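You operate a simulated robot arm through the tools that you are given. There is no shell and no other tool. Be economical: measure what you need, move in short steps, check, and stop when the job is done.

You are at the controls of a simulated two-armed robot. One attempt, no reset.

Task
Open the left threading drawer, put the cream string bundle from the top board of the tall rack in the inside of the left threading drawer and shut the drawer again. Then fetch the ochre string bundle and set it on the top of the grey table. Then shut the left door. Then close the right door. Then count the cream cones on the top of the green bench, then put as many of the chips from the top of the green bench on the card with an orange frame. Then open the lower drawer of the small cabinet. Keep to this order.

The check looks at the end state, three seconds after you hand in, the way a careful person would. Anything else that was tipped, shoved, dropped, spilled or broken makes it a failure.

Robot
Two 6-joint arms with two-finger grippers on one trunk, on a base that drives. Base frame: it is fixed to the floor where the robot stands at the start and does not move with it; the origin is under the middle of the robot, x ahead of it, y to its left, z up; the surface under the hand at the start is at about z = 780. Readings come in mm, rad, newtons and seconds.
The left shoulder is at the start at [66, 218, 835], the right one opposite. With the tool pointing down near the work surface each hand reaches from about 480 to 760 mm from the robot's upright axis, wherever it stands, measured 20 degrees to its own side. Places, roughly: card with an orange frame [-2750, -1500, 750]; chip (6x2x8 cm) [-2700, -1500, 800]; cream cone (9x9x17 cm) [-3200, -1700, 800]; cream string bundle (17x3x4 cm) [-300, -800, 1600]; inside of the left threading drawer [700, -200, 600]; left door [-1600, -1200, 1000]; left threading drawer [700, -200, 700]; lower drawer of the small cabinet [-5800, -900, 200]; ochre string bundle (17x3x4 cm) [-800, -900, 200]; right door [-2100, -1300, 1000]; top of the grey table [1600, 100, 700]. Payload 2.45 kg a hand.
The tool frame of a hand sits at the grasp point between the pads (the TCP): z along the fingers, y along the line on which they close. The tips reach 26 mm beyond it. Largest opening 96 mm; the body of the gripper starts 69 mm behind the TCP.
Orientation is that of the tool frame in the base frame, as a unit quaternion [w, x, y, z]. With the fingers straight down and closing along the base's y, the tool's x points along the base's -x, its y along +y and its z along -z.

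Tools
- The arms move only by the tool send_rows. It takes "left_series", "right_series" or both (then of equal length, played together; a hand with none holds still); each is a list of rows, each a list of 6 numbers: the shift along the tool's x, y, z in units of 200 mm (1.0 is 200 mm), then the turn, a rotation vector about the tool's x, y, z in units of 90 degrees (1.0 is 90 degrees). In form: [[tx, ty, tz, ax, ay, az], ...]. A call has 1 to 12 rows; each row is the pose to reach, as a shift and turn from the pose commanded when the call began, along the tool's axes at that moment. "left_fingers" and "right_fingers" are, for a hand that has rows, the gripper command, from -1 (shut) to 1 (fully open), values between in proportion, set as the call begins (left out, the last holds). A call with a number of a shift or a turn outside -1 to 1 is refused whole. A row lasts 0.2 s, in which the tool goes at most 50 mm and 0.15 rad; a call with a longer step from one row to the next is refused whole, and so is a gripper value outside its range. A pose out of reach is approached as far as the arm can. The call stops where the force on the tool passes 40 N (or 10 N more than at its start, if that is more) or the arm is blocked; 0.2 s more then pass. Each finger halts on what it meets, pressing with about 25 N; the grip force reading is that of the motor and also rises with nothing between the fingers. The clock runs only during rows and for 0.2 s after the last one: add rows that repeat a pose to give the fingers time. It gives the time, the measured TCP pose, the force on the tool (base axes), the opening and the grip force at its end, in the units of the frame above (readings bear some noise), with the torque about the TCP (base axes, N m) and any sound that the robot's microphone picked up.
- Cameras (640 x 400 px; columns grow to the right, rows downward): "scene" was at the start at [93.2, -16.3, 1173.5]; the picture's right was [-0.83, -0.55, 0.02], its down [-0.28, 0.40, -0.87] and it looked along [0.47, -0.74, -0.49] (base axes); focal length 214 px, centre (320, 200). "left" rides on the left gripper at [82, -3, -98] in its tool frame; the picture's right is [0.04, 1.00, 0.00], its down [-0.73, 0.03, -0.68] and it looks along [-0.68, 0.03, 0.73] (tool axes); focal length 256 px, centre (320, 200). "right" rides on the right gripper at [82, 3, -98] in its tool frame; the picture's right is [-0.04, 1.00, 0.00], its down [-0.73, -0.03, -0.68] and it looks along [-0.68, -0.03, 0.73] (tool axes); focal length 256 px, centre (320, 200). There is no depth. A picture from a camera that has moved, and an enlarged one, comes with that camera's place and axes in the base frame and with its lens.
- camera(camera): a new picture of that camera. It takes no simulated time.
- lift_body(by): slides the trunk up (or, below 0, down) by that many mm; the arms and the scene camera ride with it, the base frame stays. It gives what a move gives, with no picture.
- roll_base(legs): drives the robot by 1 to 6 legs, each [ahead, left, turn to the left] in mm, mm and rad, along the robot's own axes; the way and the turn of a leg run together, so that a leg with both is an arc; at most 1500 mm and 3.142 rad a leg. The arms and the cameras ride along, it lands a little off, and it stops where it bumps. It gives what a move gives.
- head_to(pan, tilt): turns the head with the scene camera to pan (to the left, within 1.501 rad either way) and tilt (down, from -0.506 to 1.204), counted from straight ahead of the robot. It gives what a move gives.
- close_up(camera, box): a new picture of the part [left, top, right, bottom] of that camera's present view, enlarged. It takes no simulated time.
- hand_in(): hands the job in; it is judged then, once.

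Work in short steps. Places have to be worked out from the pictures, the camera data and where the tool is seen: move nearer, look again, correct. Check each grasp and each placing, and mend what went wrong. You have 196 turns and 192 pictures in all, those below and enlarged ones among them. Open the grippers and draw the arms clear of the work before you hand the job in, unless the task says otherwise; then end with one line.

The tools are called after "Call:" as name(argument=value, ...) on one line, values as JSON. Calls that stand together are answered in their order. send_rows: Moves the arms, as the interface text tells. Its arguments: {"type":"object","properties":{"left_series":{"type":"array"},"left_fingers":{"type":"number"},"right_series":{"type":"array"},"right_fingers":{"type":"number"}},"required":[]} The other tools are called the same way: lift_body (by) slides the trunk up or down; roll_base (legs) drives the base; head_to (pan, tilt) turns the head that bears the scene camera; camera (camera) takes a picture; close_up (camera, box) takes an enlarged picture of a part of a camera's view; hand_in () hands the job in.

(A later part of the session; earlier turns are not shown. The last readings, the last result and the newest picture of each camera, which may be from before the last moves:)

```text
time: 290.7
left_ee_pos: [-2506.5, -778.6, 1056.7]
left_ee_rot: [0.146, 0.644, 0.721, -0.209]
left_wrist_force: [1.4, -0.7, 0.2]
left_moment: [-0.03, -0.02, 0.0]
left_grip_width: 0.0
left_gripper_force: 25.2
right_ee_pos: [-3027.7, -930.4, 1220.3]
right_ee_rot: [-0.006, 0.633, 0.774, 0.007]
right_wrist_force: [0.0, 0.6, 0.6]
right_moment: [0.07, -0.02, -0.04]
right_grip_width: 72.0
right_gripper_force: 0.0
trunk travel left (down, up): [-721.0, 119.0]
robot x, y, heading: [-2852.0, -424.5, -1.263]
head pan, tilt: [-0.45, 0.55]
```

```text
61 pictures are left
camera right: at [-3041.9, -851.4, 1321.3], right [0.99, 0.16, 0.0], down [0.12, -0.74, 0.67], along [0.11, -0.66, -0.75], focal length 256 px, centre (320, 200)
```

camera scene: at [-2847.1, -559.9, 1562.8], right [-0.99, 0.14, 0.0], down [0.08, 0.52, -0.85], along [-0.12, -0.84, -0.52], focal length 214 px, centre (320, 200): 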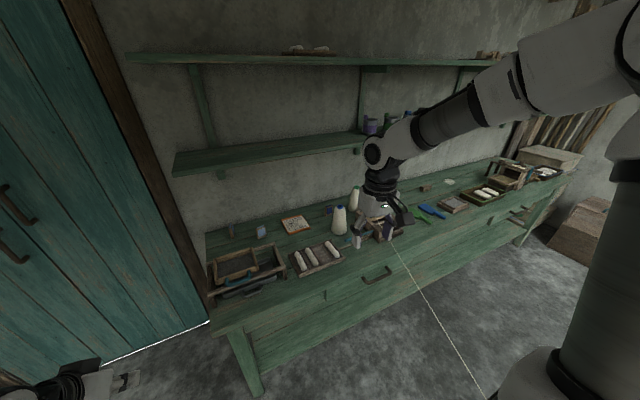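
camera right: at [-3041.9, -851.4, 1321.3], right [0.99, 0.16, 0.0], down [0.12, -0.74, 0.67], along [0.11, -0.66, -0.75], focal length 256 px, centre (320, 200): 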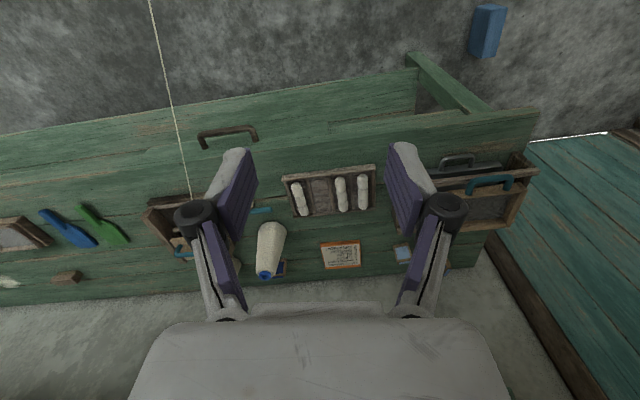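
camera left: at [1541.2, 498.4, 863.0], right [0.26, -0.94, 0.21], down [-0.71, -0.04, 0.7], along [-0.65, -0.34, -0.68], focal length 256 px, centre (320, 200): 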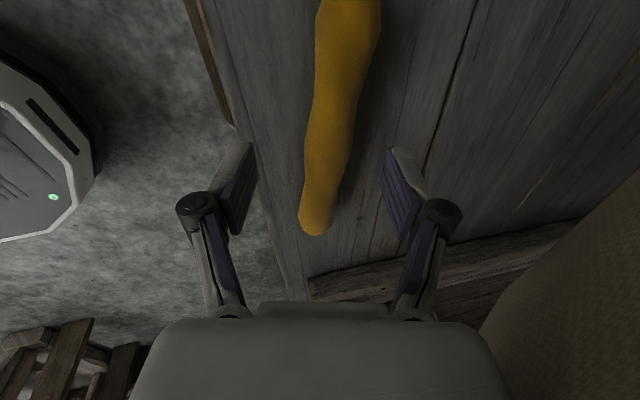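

A thin yarn runs from the box on the bench toward the room at the right side; I must stay clear of it. I move 350 mm left, away from it, and look again for cones and its course.

Call:
roll_base(legs=[[0, 330, 0]])

Call:
head_to(pan=-0.6, tilt=0.5)

Call:
camera(camera="scene")

Call:
camera(camera="left")

```text
time: 292.9
left_ee_pos: [-2190.6, -682.0, 1055.9]
left_ee_rot: [0.145, 0.649, 0.717, -0.209]
left_wrist_force: [-0.1, 0.0, 1.5]
left_moment: [0.01, -0.03, 0.0]
left_grip_width: 0.2
left_gripper_force: 24.6
right_ee_pos: [-2713.9, -830.3, 1220.4]
right_ee_rot: [-0.006, 0.636, 0.771, 0.006]
right_wrist_force: [-0.7, 0.5, 0.3]
right_moment: [-0.01, 0.0, -0.01]
right_grip_width: 72.0
right_gripper_force: 0.1
trunk travel left (down, up): [-721.0, 119.0]
robot x, y, heading: [-2527.7, -319.6, -1.279]
head pan, tilt: [-0.45, 0.55]
```

```text
time: 293.6
left_ee_pos: [-2188.4, -681.5, 1056.3]
left_ee_rot: [0.144, 0.649, 0.717, -0.209]
left_wrist_force: [0.0, -0.7, -0.6]
left_moment: [-0.01, 0.02, 0.03]
left_grip_width: 0.1
left_gripper_force: 24.9
right_ee_pos: [-2713.1, -828.9, 1221.4]
right_ee_rot: [-0.006, 0.637, 0.77, 0.007]
right_wrist_force: [0.8, -0.4, -0.7]
right_moment: [-0.01, -0.02, -0.01]
right_grip_width: 72.0
right_gripper_force: 0.1
trunk travel left (down, up): [-721.0, 119.0]
robot x, y, heading: [-2525.8, -328.1, -1.275]
head pan, tilt: [-0.6, 0.499]
```

```text
60 pictures are left
camera scene: at [-2539.8, -458.1, 1567.4], right [-0.95, 0.3, 0.0], down [0.14, 0.46, -0.88], along [-0.27, -0.84, -0.48], focal length 214 px, centre (320, 200)
```

scene: 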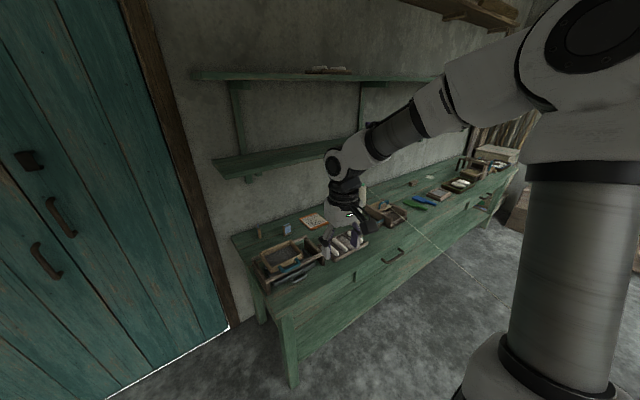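

```text
59 pictures are left
camera left: at [-2194.8, -563.4, 1103.3], right [0.99, 0.11, -0.13], down [0.16, -0.31, 0.94], along [0.06, -0.95, -0.32], focal length 256 px, centre (320, 200)
```

left: 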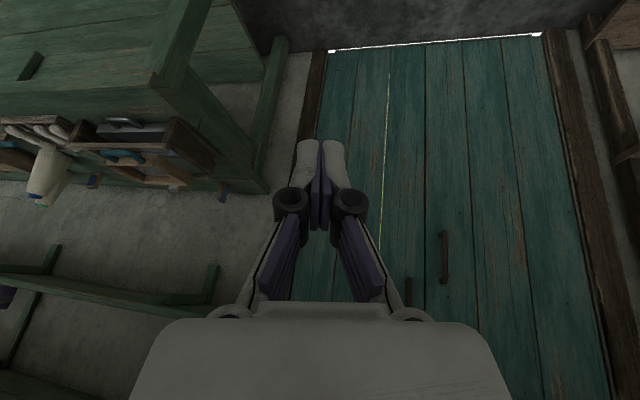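

The yarn lies at about x=-3250, z≈930, running along y, so I keep my arms at x above -3150. I enlarge the left camera's view of the cones to count them.

Call:
close_up(camera="left", box=[0, 90, 200, 215])

Call:
close_up(camera="scene", box=[330, 120, 540, 250])

```text
3.20 times, centred on (100, 152) of left
camera zoom: at [-2194.8, -563.4, 1103.3], right [0.99, 0.11, -0.13], down [0.16, -0.31, 0.94], along [0.06, -0.95, -0.32], focal length 819 px, centre (1024, 352)
```

zoom: 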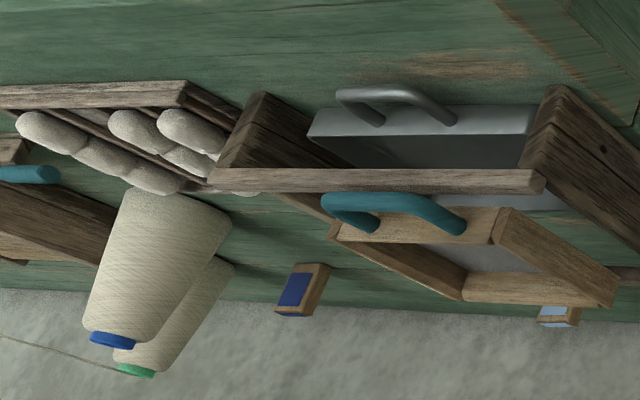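

```text
3.05 times, centred on (435, 185) of scene
camera zoom: at [-2539.8, -458.1, 1567.4], right [-0.95, 0.3, 0.0], down [0.14, 0.46, -0.88], along [-0.27, -0.84, -0.48], focal length 654 px, centre (-30, 246)
```

zoom: 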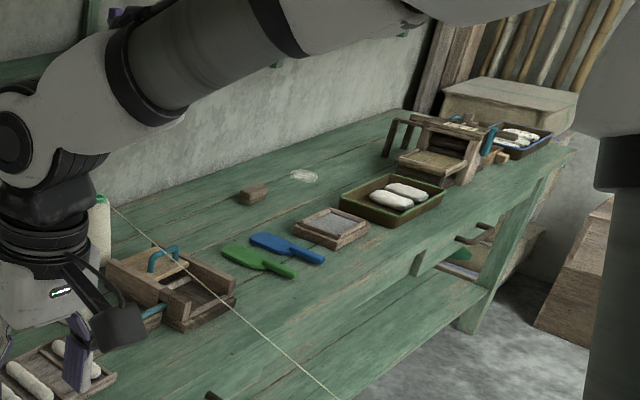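

I count 2 cream cones on the bench (blue and green tips), so 2 chips go on the card. Triangulated: light-blue chip (-2662,-1479,833), card centre (-2847,-1560), bench top about 793. I drive to a stand between the blue block and the yarn to use the right arm.

Call:
roll_base(legs=[[0, -180, 0], [330, 0, 0]])

Call:
head_to(pan=-0.1, tilt=0.75)

Call:
camera(camera="scene")

Call:
camera(camera="right")

```text
time: 296.9
left_ee_pos: [-2265.9, -1027.0, 1055.9]
left_ee_rot: [0.146, 0.644, 0.722, -0.208]
left_wrist_force: [-0.8, 0.0, 0.0]
left_moment: [-0.03, -0.01, 0.02]
left_grip_width: 0.1
left_gripper_force: 25.3
right_ee_pos: [-2786.9, -1180.4, 1221.7]
right_ee_rot: [-0.006, 0.632, 0.775, 0.007]
right_wrist_force: [-0.1, -0.4, -0.4]
right_moment: [0.02, 0.01, 0.0]
right_grip_width: 72.2
right_gripper_force: 0.1
trunk travel left (down, up): [-721.0, 119.0]
robot x, y, heading: [-2606.2, -672.0, -1.265]
head pan, tilt: [-0.6, 0.499]
stopped in leg 2: the robot was blocked; the commanded pose is now the measured one
```

```text
time: 297.8
left_ee_pos: [-2266.0, -1026.0, 1056.2]
left_ee_rot: [0.147, 0.644, 0.721, -0.208]
left_wrist_force: [-1.0, 0.1, -1.7]
left_moment: [0.02, 0.03, 0.0]
left_grip_width: 0.0
left_gripper_force: 24.9
right_ee_pos: [-2789.0, -1180.0, 1221.4]
right_ee_rot: [-0.005, 0.632, 0.775, 0.007]
right_wrist_force: [0.4, -0.3, 0.6]
right_moment: [-0.05, -0.01, 0.01]
right_grip_width: 72.0
right_gripper_force: 0.1
trunk travel left (down, up): [-721.0, 119.0]
robot x, y, heading: [-2607.7, -668.6, -1.266]
head pan, tilt: [-0.099, 0.75]
```

```text
56 pictures are left
camera scene: at [-2577.7, -800.8, 1545.6], right [-0.98, -0.2, 0.0], down [-0.14, 0.67, -0.73], along [0.15, -0.72, -0.68], focal length 214 px, centre (320, 200)
```

scene: 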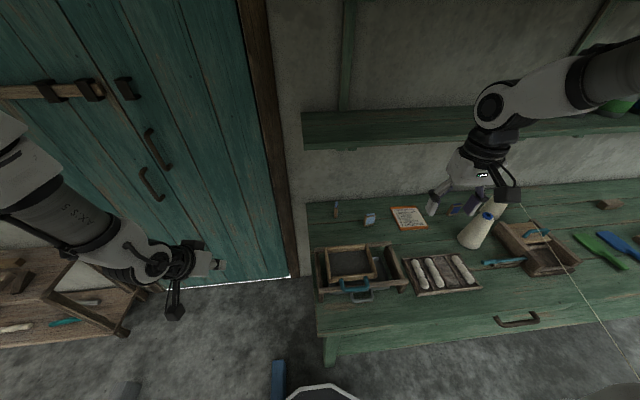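

```text
55 pictures are left
camera right: at [-2801.9, -1100.4, 1321.8], right [0.99, 0.16, 0.0], down [0.12, -0.74, 0.67], along [0.11, -0.66, -0.75], focal length 256 px, centre (320, 200)
```

right: 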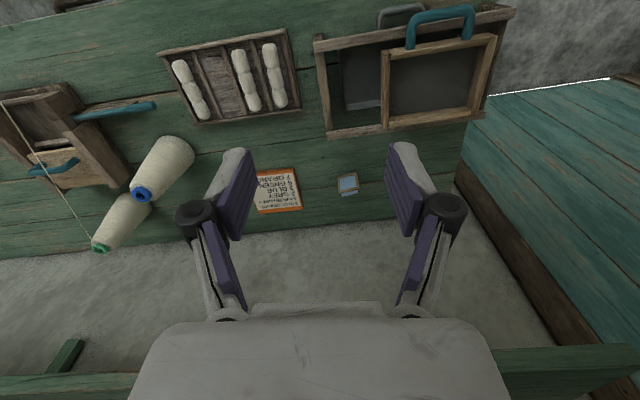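

The drive stopped 25 mm short as blocked. I look straight down in front of the base for the cause.

Call:
head_to(pan=-0.3, tilt=1.2)

Call:
camera(camera="scene")

```text
time: 298.7
left_ee_pos: [-2266.1, -1026.8, 1055.9]
left_ee_rot: [0.146, 0.644, 0.722, -0.208]
left_wrist_force: [0.3, -0.8, -0.5]
left_moment: [0.01, -0.03, 0.01]
left_grip_width: 0.0
left_gripper_force: 24.5
right_ee_pos: [-2788.2, -1180.8, 1221.2]
right_ee_rot: [-0.005, 0.632, 0.775, 0.008]
right_wrist_force: [0.5, -0.8, 0.0]
right_moment: [-0.02, -0.02, -0.01]
right_grip_width: 71.9
right_gripper_force: 0.1
trunk travel left (down, up): [-721.0, 119.0]
robot x, y, heading: [-2607.8, -667.1, -1.268]
head pan, tilt: [-0.3, 1.201]
```

```text
54 pictures are left
camera scene: at [-2593.7, -776.9, 1513.8], right [-1.0, -0.01, 0.0], down [-0.01, 0.93, -0.36], along [0.0, -0.36, -0.93], focal length 214 px, centre (320, 200)
```

scene: 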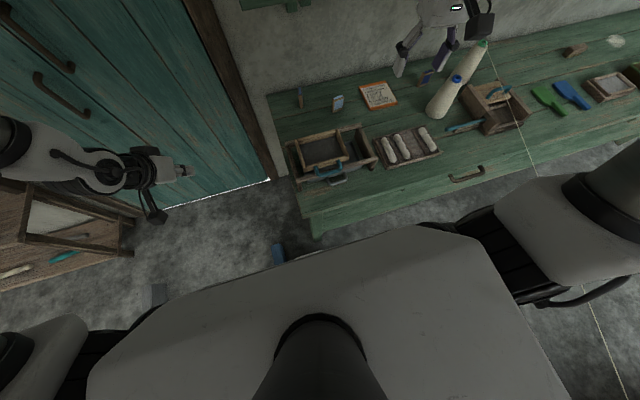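

The block's cause is not visible; perhaps the base nose meets the bench foot. From here the chip is at 752 ahead, so I pitch the right hand forward to 50° for extra reach and extend it.

Call:
send_rows(right_series=[[-0.1, 0, 0.05, 0, -0.08, 0], [-0.2, 0, 0.1, 0, -0.16, 0], [-0.3, 0, 0.15, 0, -0.24, 0], [-0.4, 0, 0.2, 0, -0.32, 0], [-0.5, 0, 0.25, 0, -0.4, 0], [-0.6, 0, 0.3, 0, -0.45, 0], [-0.7, 0, 0.35, 0, -0.45, 0], [-0.7, 0, 0.35, 0, -0.45, 0]], right_fingers=0.7)

Call:
camera(camera="right")

Call:
head_to(pan=-0.15, tilt=0.8)

Call:
camera(camera="scene")

```text
time: 300.5
left_ee_pos: [-2265.6, -1026.1, 1056.6]
left_ee_rot: [0.145, 0.644, 0.722, -0.208]
left_wrist_force: [0.4, 0.2, -0.1]
left_moment: [-0.01, 0.01, 0.0]
left_grip_width: 0.0
left_gripper_force: 25.0
right_ee_pos: [-2760.4, -1314.3, 1148.3]
right_ee_rot: [0.263, 0.595, 0.729, -0.212]
right_wrist_force: [0.5, 0.5, -0.5]
right_moment: [-0.02, 0.0, -0.04]
right_grip_width: 81.6
right_gripper_force: 0.0
trunk travel left (down, up): [-721.0, 119.0]
robot x, y, heading: [-2609.2, -674.4, -1.261]
head pan, tilt: [-0.3, 1.201]
```

```text
53 pictures are left
camera right: at [-2782.4, -1190.4, 1172.6], right [0.98, 0.17, 0.03], down [-0.01, -0.14, 0.99], along [0.17, -0.98, -0.13], focal length 256 px, centre (320, 200)
```

right: 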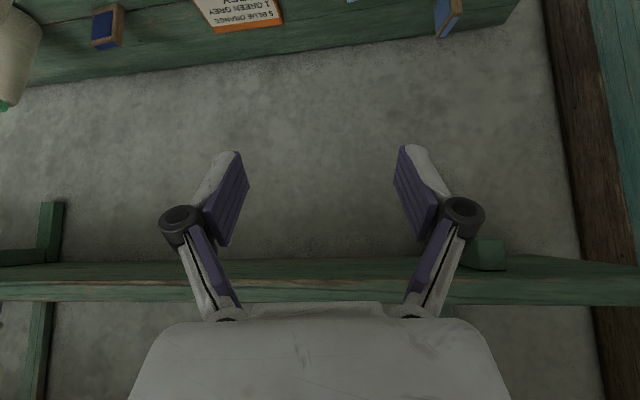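

```text
time: 301.4
left_ee_pos: [-2266.0, -1027.1, 1055.6]
left_ee_rot: [0.146, 0.643, 0.722, -0.208]
left_wrist_force: [0.4, 0.5, 0.0]
left_moment: [0.04, 0.01, 0.02]
left_grip_width: 0.0
left_gripper_force: 25.0
right_ee_pos: [-2760.6, -1315.0, 1147.5]
right_ee_rot: [0.262, 0.595, 0.729, -0.213]
right_wrist_force: [0.3, 0.0, -0.3]
right_moment: [-0.01, 0.02, 0.01]
right_grip_width: 81.8
right_gripper_force: 0.0
trunk travel left (down, up): [-721.0, 119.0]
robot x, y, heading: [-2610.6, -671.3, -1.262]
head pan, tilt: [-0.15, 0.799]
```

```text
52 pictures are left
camera scene: at [-2581.6, -800.5, 1541.4], right [-0.99, -0.15, 0.0], down [-0.11, 0.71, -0.7], along [0.11, -0.69, -0.72], focal length 214 px, centre (320, 200)
```

scene: 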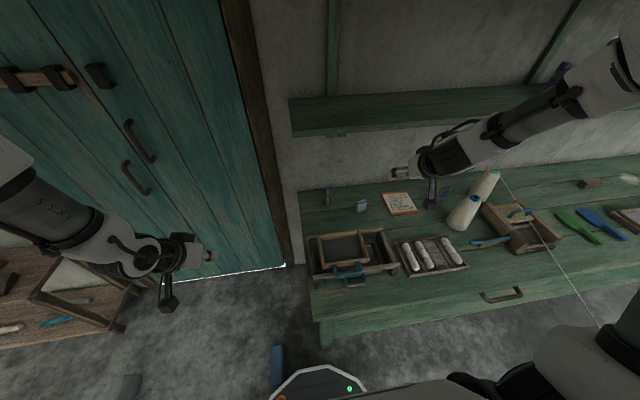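

Pitch is 50°. I enlarge the scene to see the chips' orientations.

Call:
close_up(camera="scene", box=[300, 165, 460, 265])

```text
4.00 times, centred on (380, 215) of scene
camera zoom: at [-2581.6, -800.5, 1541.4], right [-0.99, -0.15, 0.0], down [-0.11, 0.71, -0.7], along [0.11, -0.69, -0.72], focal length 858 px, centre (80, 140)
```

zoom: 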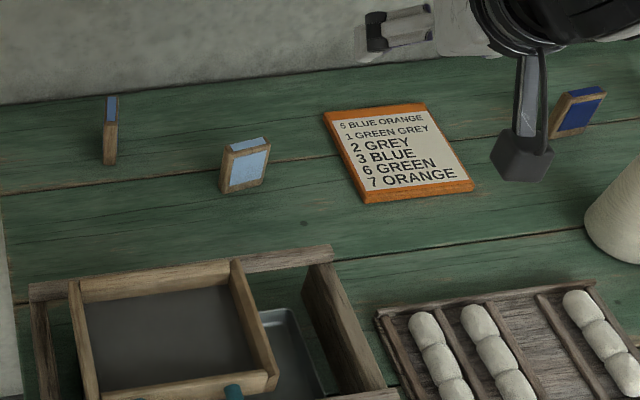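

Light-blue chip: centre (-2661,-1478), its width axis about 24° so the hand should head -66°. I lower the trunk 190 mm, then move the hand above the chip with a +12° turn.

Call:
lift_body(by=-190)

Call:
send_rows(right_series=[[-0.15, 0.08, 0.14, -0.021, 0, -0.025], [-0.3, 0.16, 0.28, -0.042, 0, -0.05], [-0.44, 0.24, 0.42, -0.064, 0, -0.076], [-0.594, 0.322, 0.565, -0.085, 0, -0.102], [-0.594, 0.322, 0.565, -0.085, 0, -0.102]])

Call:
camera(camera="right")

Call:
camera(camera="scene")

```text
time: 303.4
left_ee_pos: [-2266.3, -1025.9, 866.0]
left_ee_rot: [0.146, 0.644, 0.722, -0.209]
left_wrist_force: [-0.2, 0.4, 1.1]
left_moment: [0.0, 0.0, 0.01]
left_grip_width: 0.3
left_gripper_force: 24.9
right_ee_pos: [-2760.0, -1315.4, 958.6]
right_ee_rot: [0.263, 0.596, 0.729, -0.212]
right_wrist_force: [-0.1, -0.2, -0.3]
right_moment: [-0.02, 0.01, 0.0]
right_grip_width: 81.7
right_gripper_force: 0.1
trunk travel left (down, up): [-531.0, 309.0]
robot x, y, heading: [-2613.2, -670.5, -1.266]
head pan, tilt: [-0.15, 0.799]
```

```text
time: 304.6
left_ee_pos: [-2267.0, -1024.6, 866.0]
left_ee_rot: [0.147, 0.644, 0.722, -0.208]
left_wrist_force: [-0.3, 0.3, 0.4]
left_moment: [0.02, 0.0, -0.01]
left_grip_width: 0.3
left_gripper_force: 24.5
right_ee_pos: [-2662.3, -1459.1, 952.1]
right_ee_rot: [0.284, 0.513, 0.789, -0.185]
right_wrist_force: [-0.4, 0.5, 0.8]
right_moment: [0.0, 0.04, -0.02]
right_grip_width: 81.3
right_gripper_force: 0.0
right hand out of reach, approached as far as the arm can: row 3
trunk travel left (down, up): [-531.0, 309.0]
robot x, y, heading: [-2612.5, -672.9, -1.262]
head pan, tilt: [-0.15, 0.799]
```

```text
50 pictures are left
camera right: at [-2711.3, -1342.5, 976.3], right [0.93, 0.38, 0.02], down [0.03, -0.13, 0.99], along [0.38, -0.92, -0.13], focal length 256 px, centre (320, 200)
```

right: 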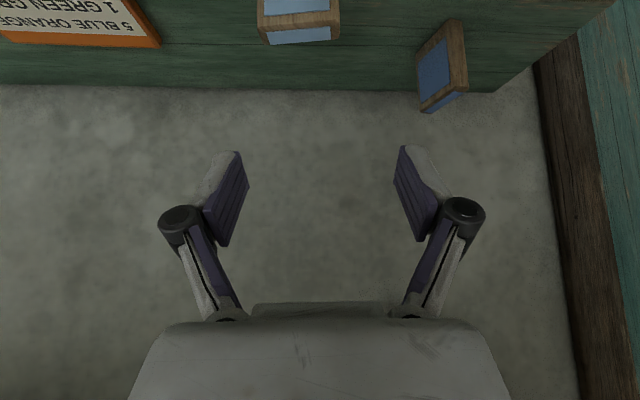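

```text
49 pictures are left
camera scene: at [-2582.7, -798.3, 1351.7], right [-0.99, -0.15, 0.0], down [-0.11, 0.71, -0.7], along [0.11, -0.69, -0.72], focal length 214 px, centre (320, 200)
```

scene: 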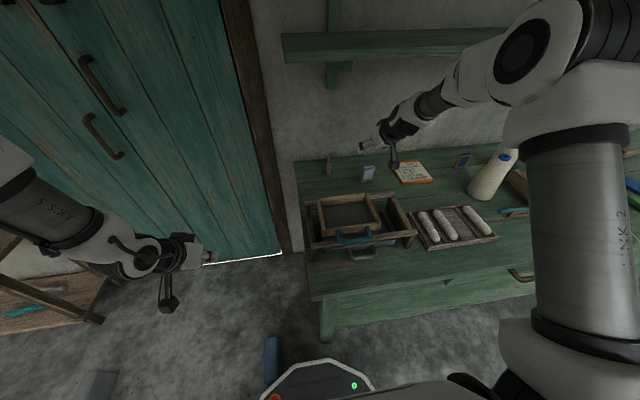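

The chip looks about 48 wide and 62 tall, centre (-2665,-1479). I move the hand 19 mm ahead and slightly right, then lower the trunk about it.

Call:
send_rows(right_series=[[-0.065, -0.048, 0.053, 0, 0, 0], [-0.075, -0.048, 0.062, 0, 0, 0], [-0.075, -0.048, 0.062, 0, 0, 0]])

Call:
lift_body(by=-70)

Call:
camera(camera="right")

Call:
close_up(camera="scene", box=[290, 80, 498, 210])

```text
time: 305.4
left_ee_pos: [-2266.1, -1026.8, 865.9]
left_ee_rot: [0.145, 0.644, 0.722, -0.208]
left_wrist_force: [1.1, 0.2, -0.1]
left_moment: [-0.03, -0.02, 0.01]
left_grip_width: 0.0
left_gripper_force: 24.7
right_ee_pos: [-2663.6, -1482.4, 950.1]
right_ee_rot: [0.284, 0.517, 0.786, -0.184]
right_wrist_force: [0.5, -0.7, -0.6]
right_moment: [-0.02, 0.01, -0.01]
right_grip_width: 81.5
right_gripper_force: 0.0
trunk travel left (down, up): [-531.0, 309.0]
robot x, y, heading: [-2613.9, -672.5, -1.268]
head pan, tilt: [-0.15, 0.799]
```

```text
time: 306.5
left_ee_pos: [-2266.0, -1025.3, 796.6]
left_ee_rot: [0.145, 0.644, 0.721, -0.209]
left_wrist_force: [0.0, 0.0, 0.9]
left_moment: [0.02, -0.01, 0.0]
left_grip_width: 0.0
left_gripper_force: 24.7
right_ee_pos: [-2664.2, -1482.3, 879.2]
right_ee_rot: [0.284, 0.516, 0.787, -0.184]
right_wrist_force: [0.1, 0.6, 0.8]
right_moment: [-0.01, 0.01, 0.0]
right_grip_width: 81.4
right_gripper_force: 0.0
trunk travel left (down, up): [-461.0, 379.0]
robot x, y, heading: [-2608.1, -670.2, -1.262]
head pan, tilt: [-0.15, 0.799]
```

```text
48 pictures are left
camera right: at [-2712.0, -1365.6, 904.3], right [0.93, 0.37, 0.03], down [0.02, -0.14, 0.99], along [0.37, -0.92, -0.13], focal length 256 px, centre (320, 200)
```

right: 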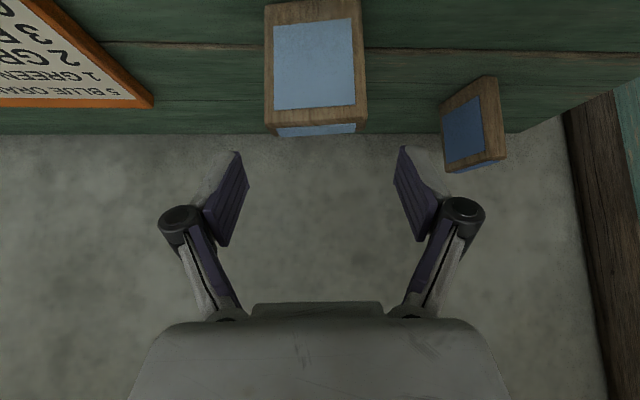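

```text
3.08 times, centred on (394, 145) of scene
camera zoom: at [-2581.8, -800.0, 1281.5], right [-0.99, -0.16, 0.0], down [-0.11, 0.71, -0.7], along [0.11, -0.69, -0.72], focal length 660 px, centre (92, 369)
```

zoom: 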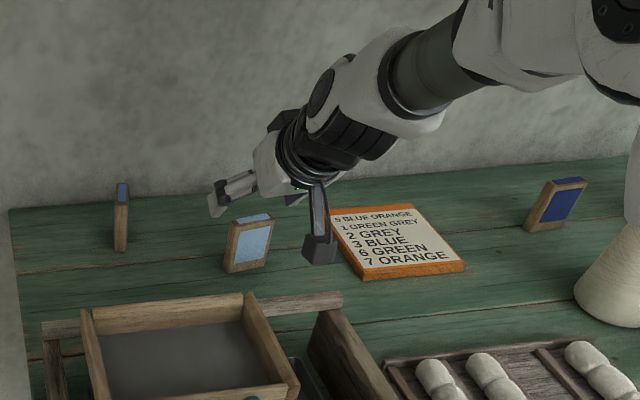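

Triangulating the chip's top edge from both cameras gives (-2663,-1490,840), so the bench top is nearer 760. I extend 15 mm and lower the trunk 62 mm around the chip.

Call:
send_rows(right_series=[[-0.059, -0.012, 0.049, 0, 0, 0], [-0.059, -0.012, 0.049, 0, 0, 0]])

Call:
lift_body(by=-60)

Call:
camera(camera="right")

```text
time: 307.1
left_ee_pos: [-2265.3, -1026.0, 796.1]
left_ee_rot: [0.146, 0.644, 0.721, -0.209]
left_wrist_force: [-0.2, 0.3, 0.4]
left_moment: [-0.03, -0.01, -0.02]
left_grip_width: 0.0
left_gripper_force: 25.0
right_ee_pos: [-2659.5, -1496.6, 880.9]
right_ee_rot: [0.285, 0.515, 0.787, -0.183]
right_wrist_force: [0.6, 0.2, -0.2]
right_moment: [0.01, 0.0, 0.0]
right_grip_width: 81.7
right_gripper_force: 0.1
trunk travel left (down, up): [-461.0, 379.0]
robot x, y, heading: [-2610.8, -673.2, -1.263]
head pan, tilt: [-0.15, 0.799]
```

```text
time: 308.1
left_ee_pos: [-2265.8, -1025.3, 735.9]
left_ee_rot: [0.146, 0.644, 0.721, -0.209]
left_wrist_force: [0.0, 0.8, 0.0]
left_moment: [-0.01, -0.04, -0.02]
left_grip_width: 0.0
left_gripper_force: 25.4
right_ee_pos: [-2659.4, -1496.8, 819.8]
right_ee_rot: [0.284, 0.516, 0.787, -0.184]
right_wrist_force: [0.5, 0.3, -0.2]
right_moment: [0.01, -0.02, 0.0]
right_grip_width: 81.7
right_gripper_force: 0.2
trunk travel left (down, up): [-401.0, 439.0]
robot x, y, heading: [-2609.9, -673.0, -1.267]
head pan, tilt: [-0.15, 0.799]
```

```text
46 pictures are left
camera right: at [-2708.0, -1380.6, 844.7], right [0.93, 0.37, 0.03], down [0.02, -0.14, 0.99], along [0.37, -0.92, -0.13], focal length 256 px, centre (320, 200)
```

right: 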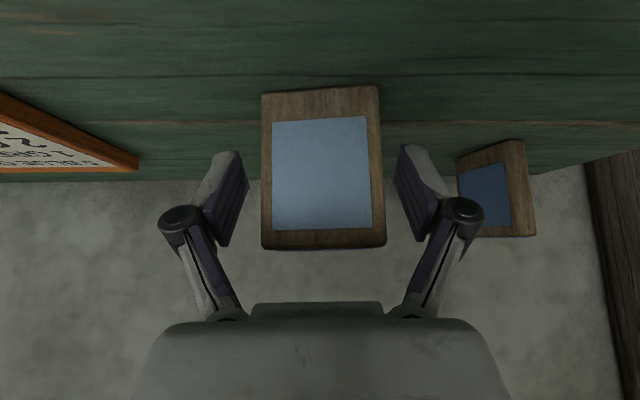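

The chip is centred between the fingers. I close the right gripper on it.

Call:
send_rows(right_series=[[0, 0, 0, 0, 0, 0], [0, 0, 0, 0, 0, 0], [0, 0, 0, 0, 0, 0], [0, 0, 0, 0, 0, 0]], right_fingers=-1)

Call:
lift_body(by=50)

Call:
camera(camera="right")

Call:
close_up(camera="scene", box=[290, 60, 498, 190])

```text
time: 309.1
left_ee_pos: [-2265.8, -1025.5, 735.3]
left_ee_rot: [0.146, 0.643, 0.723, -0.208]
left_wrist_force: [-0.6, 0.1, 0.6]
left_moment: [0.02, -0.03, 0.02]
left_grip_width: 0.0
left_gripper_force: 24.7
right_ee_pos: [-2659.9, -1498.2, 820.7]
right_ee_rot: [0.285, 0.516, 0.787, -0.184]
right_wrist_force: [0.1, -0.8, 3.0]
right_moment: [-0.02, 0.0, 0.01]
right_grip_width: 49.4
right_gripper_force: 24.8
trunk travel left (down, up): [-401.0, 439.0]
robot x, y, heading: [-2613.1, -673.5, -1.268]
head pan, tilt: [-0.15, 0.799]
```

```text
time: 310.0
left_ee_pos: [-2264.2, -1026.3, 785.9]
left_ee_rot: [0.144, 0.644, 0.722, -0.208]
left_wrist_force: [-0.1, 0.0, 1.6]
left_moment: [0.0, -0.01, 0.0]
left_grip_width: 0.3
left_gripper_force: 24.8
right_ee_pos: [-2660.1, -1497.0, 869.0]
right_ee_rot: [0.283, 0.516, 0.787, -0.184]
right_wrist_force: [1.1, 0.0, -1.2]
right_moment: [-0.04, -0.03, 0.03]
right_grip_width: 49.4
right_gripper_force: 24.9
trunk travel left (down, up): [-451.0, 389.0]
robot x, y, heading: [-2609.5, -672.5, -1.266]
head pan, tilt: [-0.15, 0.799]
```

```text
45 pictures are left
camera right: at [-2707.9, -1380.9, 894.2], right [0.93, 0.37, 0.03], down [0.02, -0.14, 0.99], along [0.37, -0.92, -0.13], focal length 256 px, centre (320, 200)
```

right: 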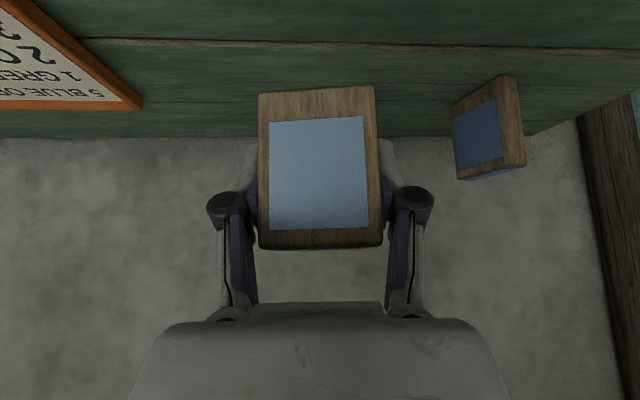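

```text
3.08 times, centred on (394, 125) of scene
camera zoom: at [-2581.6, -800.6, 1271.4], right [-0.99, -0.16, 0.0], down [-0.11, 0.71, -0.7], along [0.11, -0.69, -0.72], focal length 660 px, centre (92, 431)
```

zoom: 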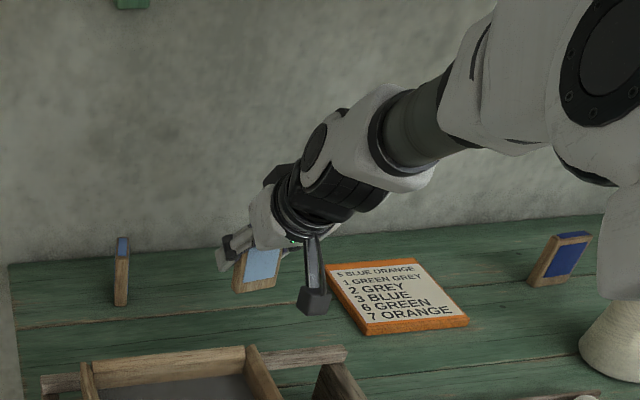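

Gripped at 49 mm and lifted. The card's corners compute to a centre of (-2842,-1549). I move the base 170 right and 18 ahead, which carries the chip over the rear-left of the card.

Call:
roll_base(legs=[[0, -170, 0]])

Call:
roll_base(legs=[[18, 0, 0]])

Call:
camera(camera="right")

Call:
camera(camera="scene")

```text
time: 311.5
left_ee_pos: [-2435.3, -1080.4, 787.4]
left_ee_rot: [0.147, 0.645, 0.721, -0.208]
left_wrist_force: [-0.8, 0.1, 0.3]
left_moment: [0.02, -0.01, 0.03]
left_grip_width: 0.0
left_gripper_force: 25.4
right_ee_pos: [-2830.1, -1550.4, 869.6]
right_ee_rot: [0.284, 0.517, 0.786, -0.184]
right_wrist_force: [-0.4, 0.3, 0.1]
right_moment: [-0.05, -0.02, 0.02]
right_grip_width: 49.5
right_gripper_force: 25.2
trunk travel left (down, up): [-451.0, 389.0]
robot x, y, heading: [-2779.7, -723.7, -1.265]
head pan, tilt: [-0.15, 0.799]
```

```text
time: 312.3
left_ee_pos: [-2428.5, -1096.6, 785.0]
left_ee_rot: [0.145, 0.645, 0.721, -0.209]
left_wrist_force: [0.8, -0.7, -0.3]
left_moment: [0.0, 0.02, -0.04]
left_grip_width: 0.0
left_gripper_force: 25.3
right_ee_pos: [-2824.2, -1568.3, 871.6]
right_ee_rot: [0.284, 0.517, 0.786, -0.184]
right_wrist_force: [0.2, 0.1, -0.1]
right_moment: [0.0, 0.01, 0.04]
right_grip_width: 49.8
right_gripper_force: 25.2
trunk travel left (down, up): [-451.0, 389.0]
robot x, y, heading: [-2769.0, -743.5, -1.269]
head pan, tilt: [-0.15, 0.799]
```

```text
43 pictures are left
camera right: at [-2871.6, -1450.9, 894.6], right [0.93, 0.37, 0.03], down [0.02, -0.14, 0.99], along [0.37, -0.92, -0.13], focal length 256 px, centre (320, 200)
```

right: 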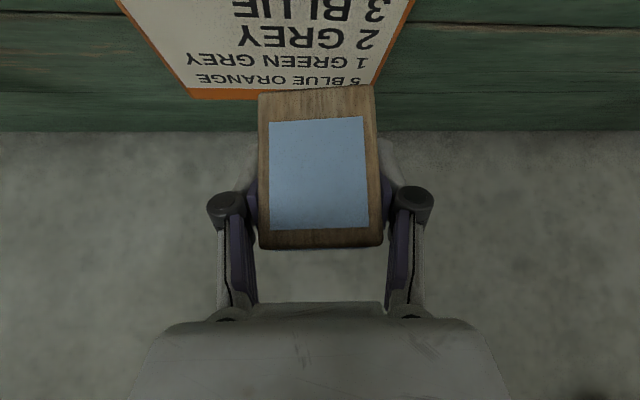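

```text
42 pictures are left
camera scene: at [-2744.5, -870.6, 1271.5], right [-0.99, -0.15, 0.0], down [-0.11, 0.71, -0.7], along [0.11, -0.69, -0.72], focal length 214 px, centre (320, 200)
```

scene: 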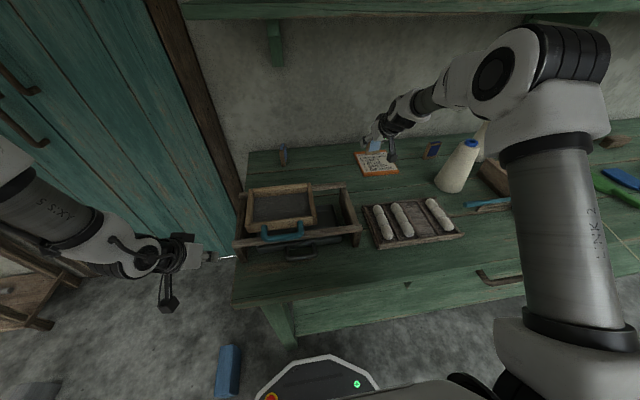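

The chip hangs over the rear-left part of the card. I lower the trunk 38 mm and then in small steps to contact.

Call:
lift_body(by=-36)

Call:
lift_body(by=-5)

Call:
lift_body(by=-4)

Call:
camera(camera="right")

```text
time: 313.1
left_ee_pos: [-2428.6, -1096.6, 751.0]
left_ee_rot: [0.146, 0.644, 0.721, -0.208]
left_wrist_force: [-0.6, -0.3, 0.0]
left_moment: [-0.02, -0.01, -0.02]
left_grip_width: 0.0
left_gripper_force: 25.4
right_ee_pos: [-2825.2, -1566.3, 834.5]
right_ee_rot: [0.284, 0.517, 0.786, -0.184]
right_wrist_force: [-0.6, -0.2, -0.8]
right_moment: [-0.02, -0.01, 0.01]
right_grip_width: 49.7
right_gripper_force: 24.9
trunk travel left (down, up): [-415.0, 425.0]
robot x, y, heading: [-2771.9, -740.6, -1.268]
head pan, tilt: [-0.15, 0.799]
```

```text
time: 313.6
left_ee_pos: [-2429.8, -1096.6, 745.7]
left_ee_rot: [0.146, 0.644, 0.721, -0.208]
left_wrist_force: [-0.2, 1.4, 0.5]
left_moment: [-0.01, 0.01, 0.0]
left_grip_width: 0.2
left_gripper_force: 25.1
right_ee_pos: [-2824.5, -1567.6, 832.4]
right_ee_rot: [0.286, 0.517, 0.785, -0.186]
right_wrist_force: [-0.8, -3.4, 13.3]
right_moment: [0.07, -0.05, 0.0]
right_grip_width: 49.7
right_gripper_force: 25.0
trunk travel left (down, up): [-410.0, 430.0]
robot x, y, heading: [-2773.1, -742.3, -1.268]
head pan, tilt: [-0.15, 0.799]
```

```text
time: 314.2
left_ee_pos: [-2429.0, -1095.7, 742.3]
left_ee_rot: [0.147, 0.644, 0.721, -0.209]
left_wrist_force: [0.5, -0.1, 0.1]
left_moment: [0.01, -0.02, 0.01]
left_grip_width: 0.0
left_gripper_force: 24.6
right_ee_pos: [-2823.7, -1566.5, 828.2]
right_ee_rot: [0.286, 0.517, 0.785, -0.186]
right_wrist_force: [-2.3, -5.1, 22.4]
right_moment: [0.13, 0.12, 0.04]
right_grip_width: 50.0
right_gripper_force: 24.7
trunk travel left (down, up): [-406.0, 434.0]
robot x, y, heading: [-2771.4, -744.1, -1.264]
head pan, tilt: [-0.15, 0.799]
```

```text
41 pictures are left
camera right: at [-2871.9, -1449.5, 852.5], right [0.93, 0.37, 0.03], down [0.02, -0.13, 0.99], along [0.37, -0.92, -0.13], focal length 256 px, centre (320, 200)
```

right: 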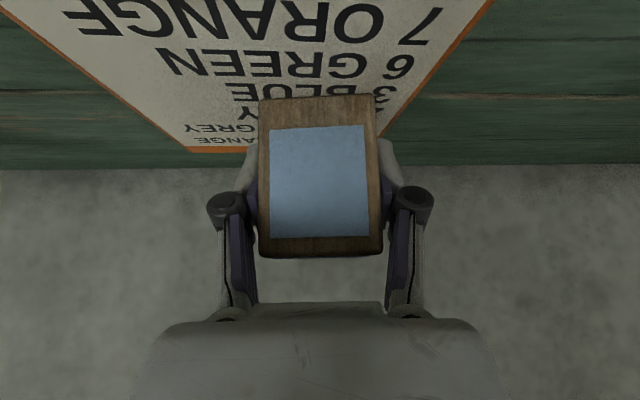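

The chip stands on the card with margin on every side. I release it and raise the hand.

Call:
send_rows(right_series=[[0, 0, 0, 0, 0, 0], [0, 0, 0, 0, 0, 0], [0, 0, 0, 0, 0, 0]], right_fingers=0.6)

Call:
lift_body(by=130)

Call:
camera(camera="right")

Call:
close_up(camera="scene", box=[230, 90, 518, 270])

```text
time: 315.0
left_ee_pos: [-2429.4, -1096.7, 741.3]
left_ee_rot: [0.146, 0.644, 0.721, -0.209]
left_wrist_force: [0.3, -0.2, 0.1]
left_moment: [0.0, 0.02, 0.0]
left_grip_width: 0.0
left_gripper_force: 25.0
right_ee_pos: [-2824.4, -1568.2, 823.5]
right_ee_rot: [0.283, 0.517, 0.787, -0.184]
right_wrist_force: [0.0, -0.8, -0.2]
right_moment: [-0.03, -0.01, 0.0]
right_grip_width: 76.8
right_gripper_force: 0.2
trunk travel left (down, up): [-406.0, 434.0]
robot x, y, heading: [-2774.7, -741.4, -1.265]
head pan, tilt: [-0.15, 0.799]
```

```text
time: 316.6
left_ee_pos: [-2427.5, -1096.2, 871.2]
left_ee_rot: [0.145, 0.645, 0.721, -0.208]
left_wrist_force: [-0.5, -0.2, 0.0]
left_moment: [-0.01, 0.01, 0.0]
left_grip_width: 0.0
left_gripper_force: 25.0
right_ee_pos: [-2826.0, -1567.5, 954.8]
right_ee_rot: [0.284, 0.516, 0.787, -0.183]
right_wrist_force: [-0.5, -0.3, 0.9]
right_moment: [0.01, 0.0, -0.01]
right_grip_width: 76.7
right_gripper_force: 0.0
trunk travel left (down, up): [-536.0, 304.0]
robot x, y, heading: [-2773.7, -744.4, -1.263]
head pan, tilt: [-0.15, 0.799]
```

```text
40 pictures are left
camera right: at [-2871.7, -1451.1, 979.3], right [0.93, 0.37, 0.03], down [0.02, -0.14, 0.99], along [0.37, -0.92, -0.13], focal length 256 px, centre (320, 200)
```

right: 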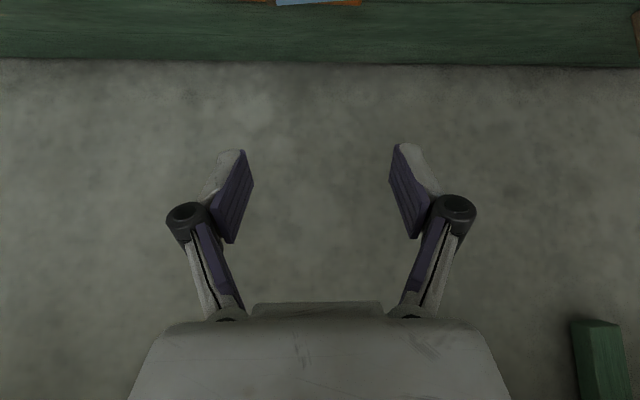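

```text
2.22 times, centred on (374, 180) of scene
camera zoom: at [-2744.7, -870.9, 1356.4], right [-0.99, -0.15, 0.0], down [-0.11, 0.71, -0.7], along [0.11, -0.69, -0.72], focal length 477 px, centre (200, 244)
```

zoom: 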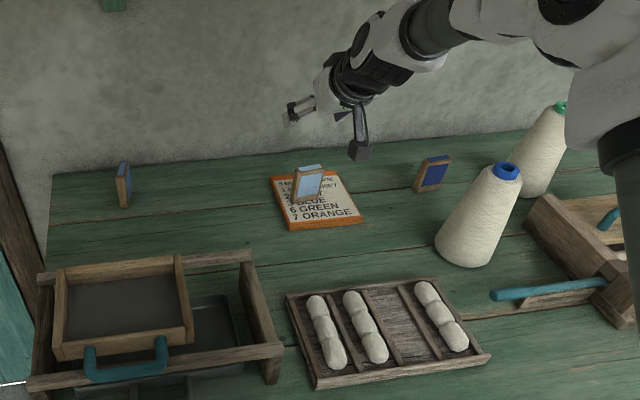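

Chip 1 stands on the card. The dark-blue chip is too near the cone, so I take the left blue chip near (-2505,-1510): moving the base 134 left and turning 0.235 left brings the right hand above it; then I yaw the hand -31° to match its faces.

Call:
roll_base(legs=[[0, 134, 0], [0, 0, 0.235]])

Call:
send_rows(right_series=[[0, 0, 0, 0.056, 0, 0.067], [0, 0, 0, 0.112, 0, 0.135], [0, 0, 0, 0.168, 0, 0.2], [0, 0, 0, 0.223, 0, 0.27], [0, 0, 0, 0.223, 0, 0.27]], right_fingers=0.5)

Call:
camera(camera="right")

Call:
camera(camera="scene")

```text
time: 318.7
left_ee_pos: [-2226.3, -965.2, 870.4]
left_ee_rot: [0.17, 0.554, 0.792, -0.19]
left_wrist_force: [-0.2, 0.2, -0.5]
left_moment: [-0.02, 0.0, 0.0]
left_grip_width: 0.0
left_gripper_force: 25.3
right_ee_pos: [-2500.4, -1516.7, 955.4]
right_ee_rot: [0.304, 0.419, 0.842, -0.149]
right_wrist_force: [0.8, 0.1, -0.7]
right_moment: [-0.03, 0.02, 0.02]
right_grip_width: 77.0
right_gripper_force: 0.0
trunk travel left (down, up): [-536.0, 304.0]
robot x, y, heading: [-2645.7, -702.6, -1.031]
head pan, tilt: [-0.15, 0.799]
```

```text
time: 319.9
left_ee_pos: [-2227.8, -964.8, 872.5]
left_ee_rot: [0.17, 0.554, 0.793, -0.188]
left_wrist_force: [-0.1, 0.1, 0.9]
left_moment: [0.0, -0.01, -0.02]
left_grip_width: 0.0
left_gripper_force: 25.0
right_ee_pos: [-2500.2, -1515.7, 955.7]
right_ee_rot: [0.251, 0.633, 0.696, -0.226]
right_wrist_force: [-0.4, 0.0, -0.6]
right_moment: [-0.01, 0.0, 0.01]
right_grip_width: 71.9
right_gripper_force: 0.0
trunk travel left (down, up): [-536.0, 304.0]
robot x, y, heading: [-2643.7, -704.0, -1.025]
head pan, tilt: [-0.15, 0.799]
```

```text
38 pictures are left
camera right: at [-2509.3, -1390.1, 980.2], right [1.0, 0.07, 0.03], down [-0.02, -0.14, 0.99], along [0.07, -0.99, -0.14], focal length 256 px, centre (320, 200)
```

right: 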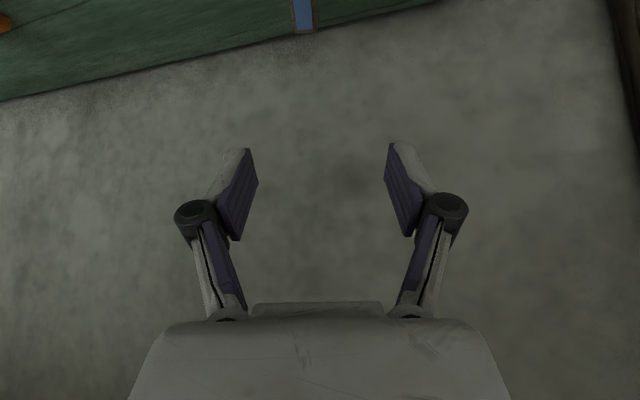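

```text
37 pictures are left
camera scene: at [-2586.7, -820.0, 1356.5], right [-0.92, -0.38, 0.0], down [-0.27, 0.66, -0.7], along [0.27, -0.64, -0.72], focal length 214 px, centre (320, 200)
```

scene: 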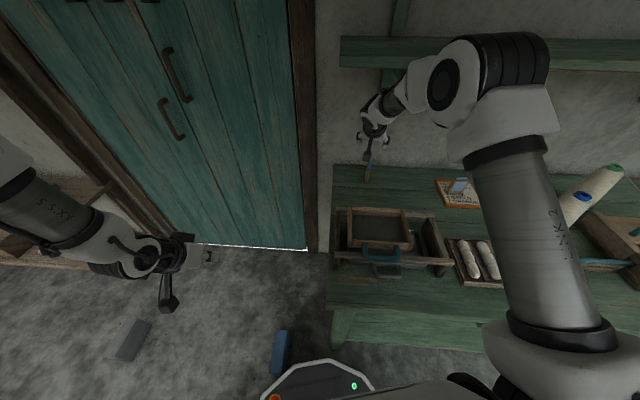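

The chip's top stripe is aligned between the fingers; its centre is about (-2506,-1508). I correct by a few mm and lower the trunk 95 mm, then check.

Call:
send_rows(right_series=[[0.03, -0.028, -0.025, 0, 0, 0], [0.03, -0.028, -0.025, 0, 0, 0]])

Call:
lift_body(by=-90)

Call:
camera(camera="right")

```text
time: 320.5
left_ee_pos: [-2226.7, -965.1, 869.9]
left_ee_rot: [0.168, 0.555, 0.792, -0.189]
left_wrist_force: [0.7, 1.1, 0.7]
left_moment: [0.01, -0.01, -0.03]
left_grip_width: 0.2
left_gripper_force: 25.1
right_ee_pos: [-2505.8, -1508.6, 954.3]
right_ee_rot: [0.251, 0.633, 0.697, -0.226]
right_wrist_force: [-0.5, 0.1, 0.2]
right_moment: [-0.02, 0.01, 0.0]
right_grip_width: 71.9
right_gripper_force: 0.0
trunk travel left (down, up): [-536.0, 304.0]
robot x, y, heading: [-2644.1, -704.5, -1.024]
head pan, tilt: [-0.15, 0.799]
```

```text
time: 321.8
left_ee_pos: [-2225.8, -966.0, 781.3]
left_ee_rot: [0.169, 0.555, 0.792, -0.189]
left_wrist_force: [1.0, -0.1, -0.1]
left_moment: [0.03, 0.02, -0.01]
left_grip_width: 0.0
left_gripper_force: 25.0
right_ee_pos: [-2505.7, -1508.4, 865.6]
right_ee_rot: [0.251, 0.633, 0.697, -0.226]
right_wrist_force: [0.5, 0.3, 0.1]
right_moment: [-0.01, -0.02, 0.02]
right_grip_width: 71.9
right_gripper_force: 0.0
trunk travel left (down, up): [-446.0, 394.0]
robot x, y, heading: [-2646.2, -703.6, -1.032]
head pan, tilt: [-0.15, 0.799]
```

```text
36 pictures are left
camera right: at [-2515.8, -1382.6, 890.4], right [1.0, 0.07, 0.03], down [-0.02, -0.14, 0.99], along [0.07, -0.99, -0.14], focal length 256 px, centre (320, 200)
```

right: 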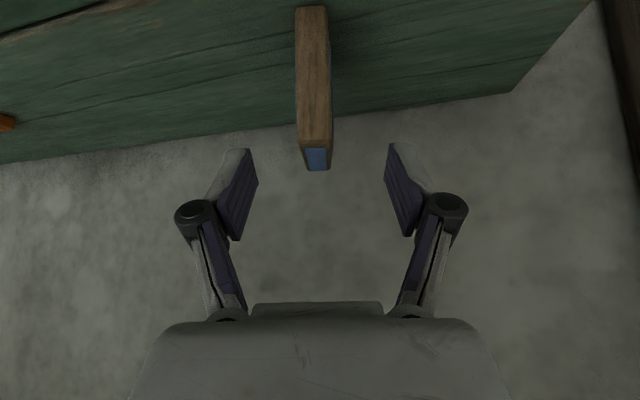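

Aligned and centred. I lower 44 mm more and close on the chip.

Call:
lift_body(by=-44)

Call:
send_rows(right_series=[[0, 0, 0, 0, 0, 0], [0, 0, 0, 0, 0, 0], [0, 0, 0, 0, 0, 0], [0, 0, 0, 0, 0, 0]], right_fingers=-1)

Call:
lift_body(by=130)

Call:
camera(camera="right")

```text
time: 322.6
left_ee_pos: [-2226.5, -965.8, 736.3]
left_ee_rot: [0.169, 0.555, 0.792, -0.19]
left_wrist_force: [-0.7, -0.5, 0.3]
left_moment: [0.01, 0.0, 0.0]
left_grip_width: 0.1
left_gripper_force: 24.8
right_ee_pos: [-2505.8, -1507.4, 821.7]
right_ee_rot: [0.251, 0.633, 0.697, -0.226]
right_wrist_force: [0.0, 0.3, -0.1]
right_moment: [0.01, 0.0, 0.01]
right_grip_width: 72.1
right_gripper_force: 0.1
trunk travel left (down, up): [-402.0, 438.0]
robot x, y, heading: [-2644.5, -701.8, -1.033]
head pan, tilt: [-0.15, 0.799]
```

```text
time: 323.6
left_ee_pos: [-2226.6, -965.2, 737.7]
left_ee_rot: [0.17, 0.554, 0.792, -0.19]
left_wrist_force: [0.0, 0.3, 0.2]
left_moment: [-0.02, 0.02, -0.04]
left_grip_width: 0.0
left_gripper_force: 25.0
right_ee_pos: [-2506.5, -1508.6, 822.2]
right_ee_rot: [0.252, 0.633, 0.696, -0.226]
right_wrist_force: [0.5, -0.7, 1.5]
right_moment: [-0.05, 0.0, -0.02]
right_grip_width: 14.8
right_gripper_force: 24.8
trunk travel left (down, up): [-402.0, 438.0]
robot x, y, heading: [-2640.6, -702.6, -1.033]
head pan, tilt: [-0.15, 0.799]
```

```text
time: 325.2
left_ee_pos: [-2226.0, -965.2, 867.6]
left_ee_rot: [0.168, 0.555, 0.793, -0.189]
left_wrist_force: [0.3, -0.5, 0.0]
left_moment: [0.0, 0.01, 0.01]
left_grip_width: 0.0
left_gripper_force: 24.8
right_ee_pos: [-2506.1, -1508.3, 952.0]
right_ee_rot: [0.251, 0.633, 0.697, -0.225]
right_wrist_force: [-0.4, 0.0, -0.5]
right_moment: [-0.03, -0.04, 0.01]
right_grip_width: 15.1
right_gripper_force: 24.6
trunk travel left (down, up): [-532.0, 308.0]
robot x, y, heading: [-2642.0, -702.0, -1.025]
head pan, tilt: [-0.15, 0.799]
```

```text
35 pictures are left
camera right: at [-2515.6, -1383.0, 975.8], right [1.0, 0.07, 0.03], down [-0.02, -0.14, 0.99], along [0.07, -0.99, -0.14], focal length 256 px, centre (320, 200)
```

right: 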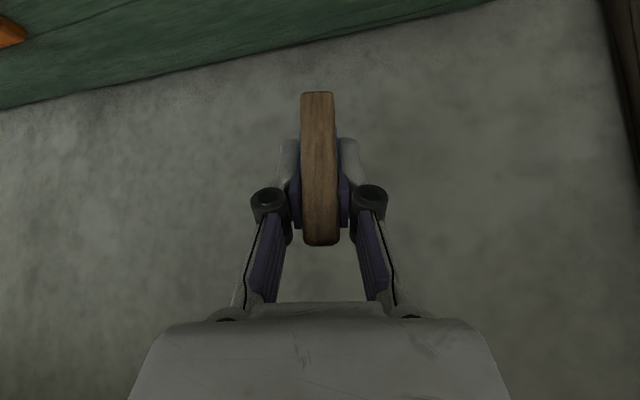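

The second chip is held (15 mm thick). I turn the base back 0.235, shift 179 right and 44 back, and yaw the hand +20° to square it with the card.

Call:
roll_base(legs=[[0, 0, -0.235], [-44, -179, 0]])

Call:
send_rows(right_series=[[0, 0, 0, -0.05, 0, -0.06], [0, 0, 0, -0.1, 0, -0.12], [0, 0, 0, -0.141, 0, -0.17], [0, 0, 0, -0.141, 0, -0.17]])

Call:
camera(camera="right")

Call:
close_up(camera="scene", box=[250, 80, 538, 260])

```text
time: 327.5
left_ee_pos: [-2478.9, -1066.6, 868.1]
left_ee_rot: [0.147, 0.642, 0.723, -0.207]
left_wrist_force: [-0.2, 0.6, 0.5]
left_moment: [0.0, -0.04, -0.01]
left_grip_width: 0.0
left_gripper_force: 24.7
right_ee_pos: [-2876.1, -1530.2, 950.9]
right_ee_rot: [0.223, 0.71, 0.619, -0.253]
right_wrist_force: [-0.1, 0.5, 0.0]
right_moment: [0.01, -0.02, 0.01]
right_grip_width: 14.8
right_gripper_force: 25.2
trunk travel left (down, up): [-532.0, 308.0]
robot x, y, heading: [-2825.5, -713.1, -1.261]
head pan, tilt: [-0.15, 0.799]
```

```text
time: 328.5
left_ee_pos: [-2478.5, -1066.2, 866.6]
left_ee_rot: [0.146, 0.643, 0.723, -0.207]
left_wrist_force: [0.3, 0.2, -0.3]
left_moment: [0.02, 0.01, 0.02]
left_grip_width: 0.0
left_gripper_force: 24.8
right_ee_pos: [-2877.0, -1530.0, 950.4]
right_ee_rot: [0.265, 0.592, 0.732, -0.21]
right_wrist_force: [0.4, 0.0, 1.0]
right_moment: [0.0, -0.03, 0.0]
right_grip_width: 14.8
right_gripper_force: 24.8
trunk travel left (down, up): [-532.0, 308.0]
robot x, y, heading: [-2823.7, -711.2, -1.258]
head pan, tilt: [-0.15, 0.799]
```

```text
34 pictures are left
camera right: at [-2899.9, -1406.3, 974.7], right [0.98, 0.18, 0.03], down [-0.01, -0.14, 0.99], along [0.18, -0.97, -0.13], focal length 256 px, centre (320, 200)
```

right: 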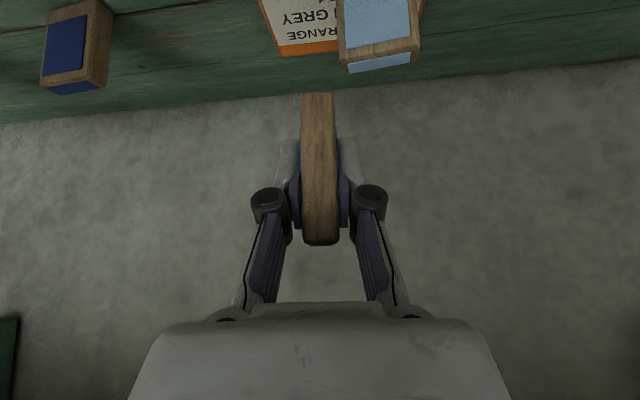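

```text
2.22 times, centred on (394, 170) of scene
camera zoom: at [-2795.5, -841.6, 1352.5], right [-0.99, -0.16, 0.0], down [-0.11, 0.71, -0.7], along [0.11, -0.69, -0.72], focal length 477 px, centre (156, 267)
```

zoom: 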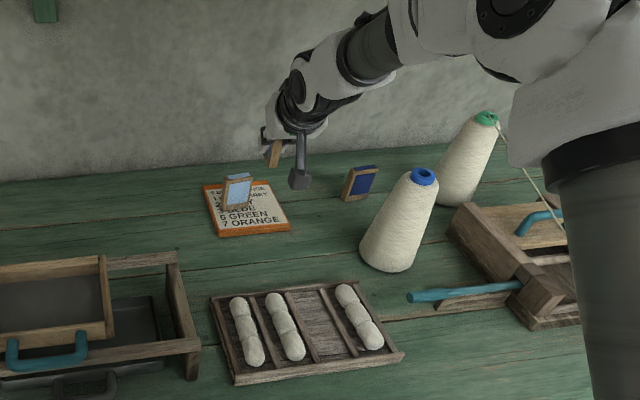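

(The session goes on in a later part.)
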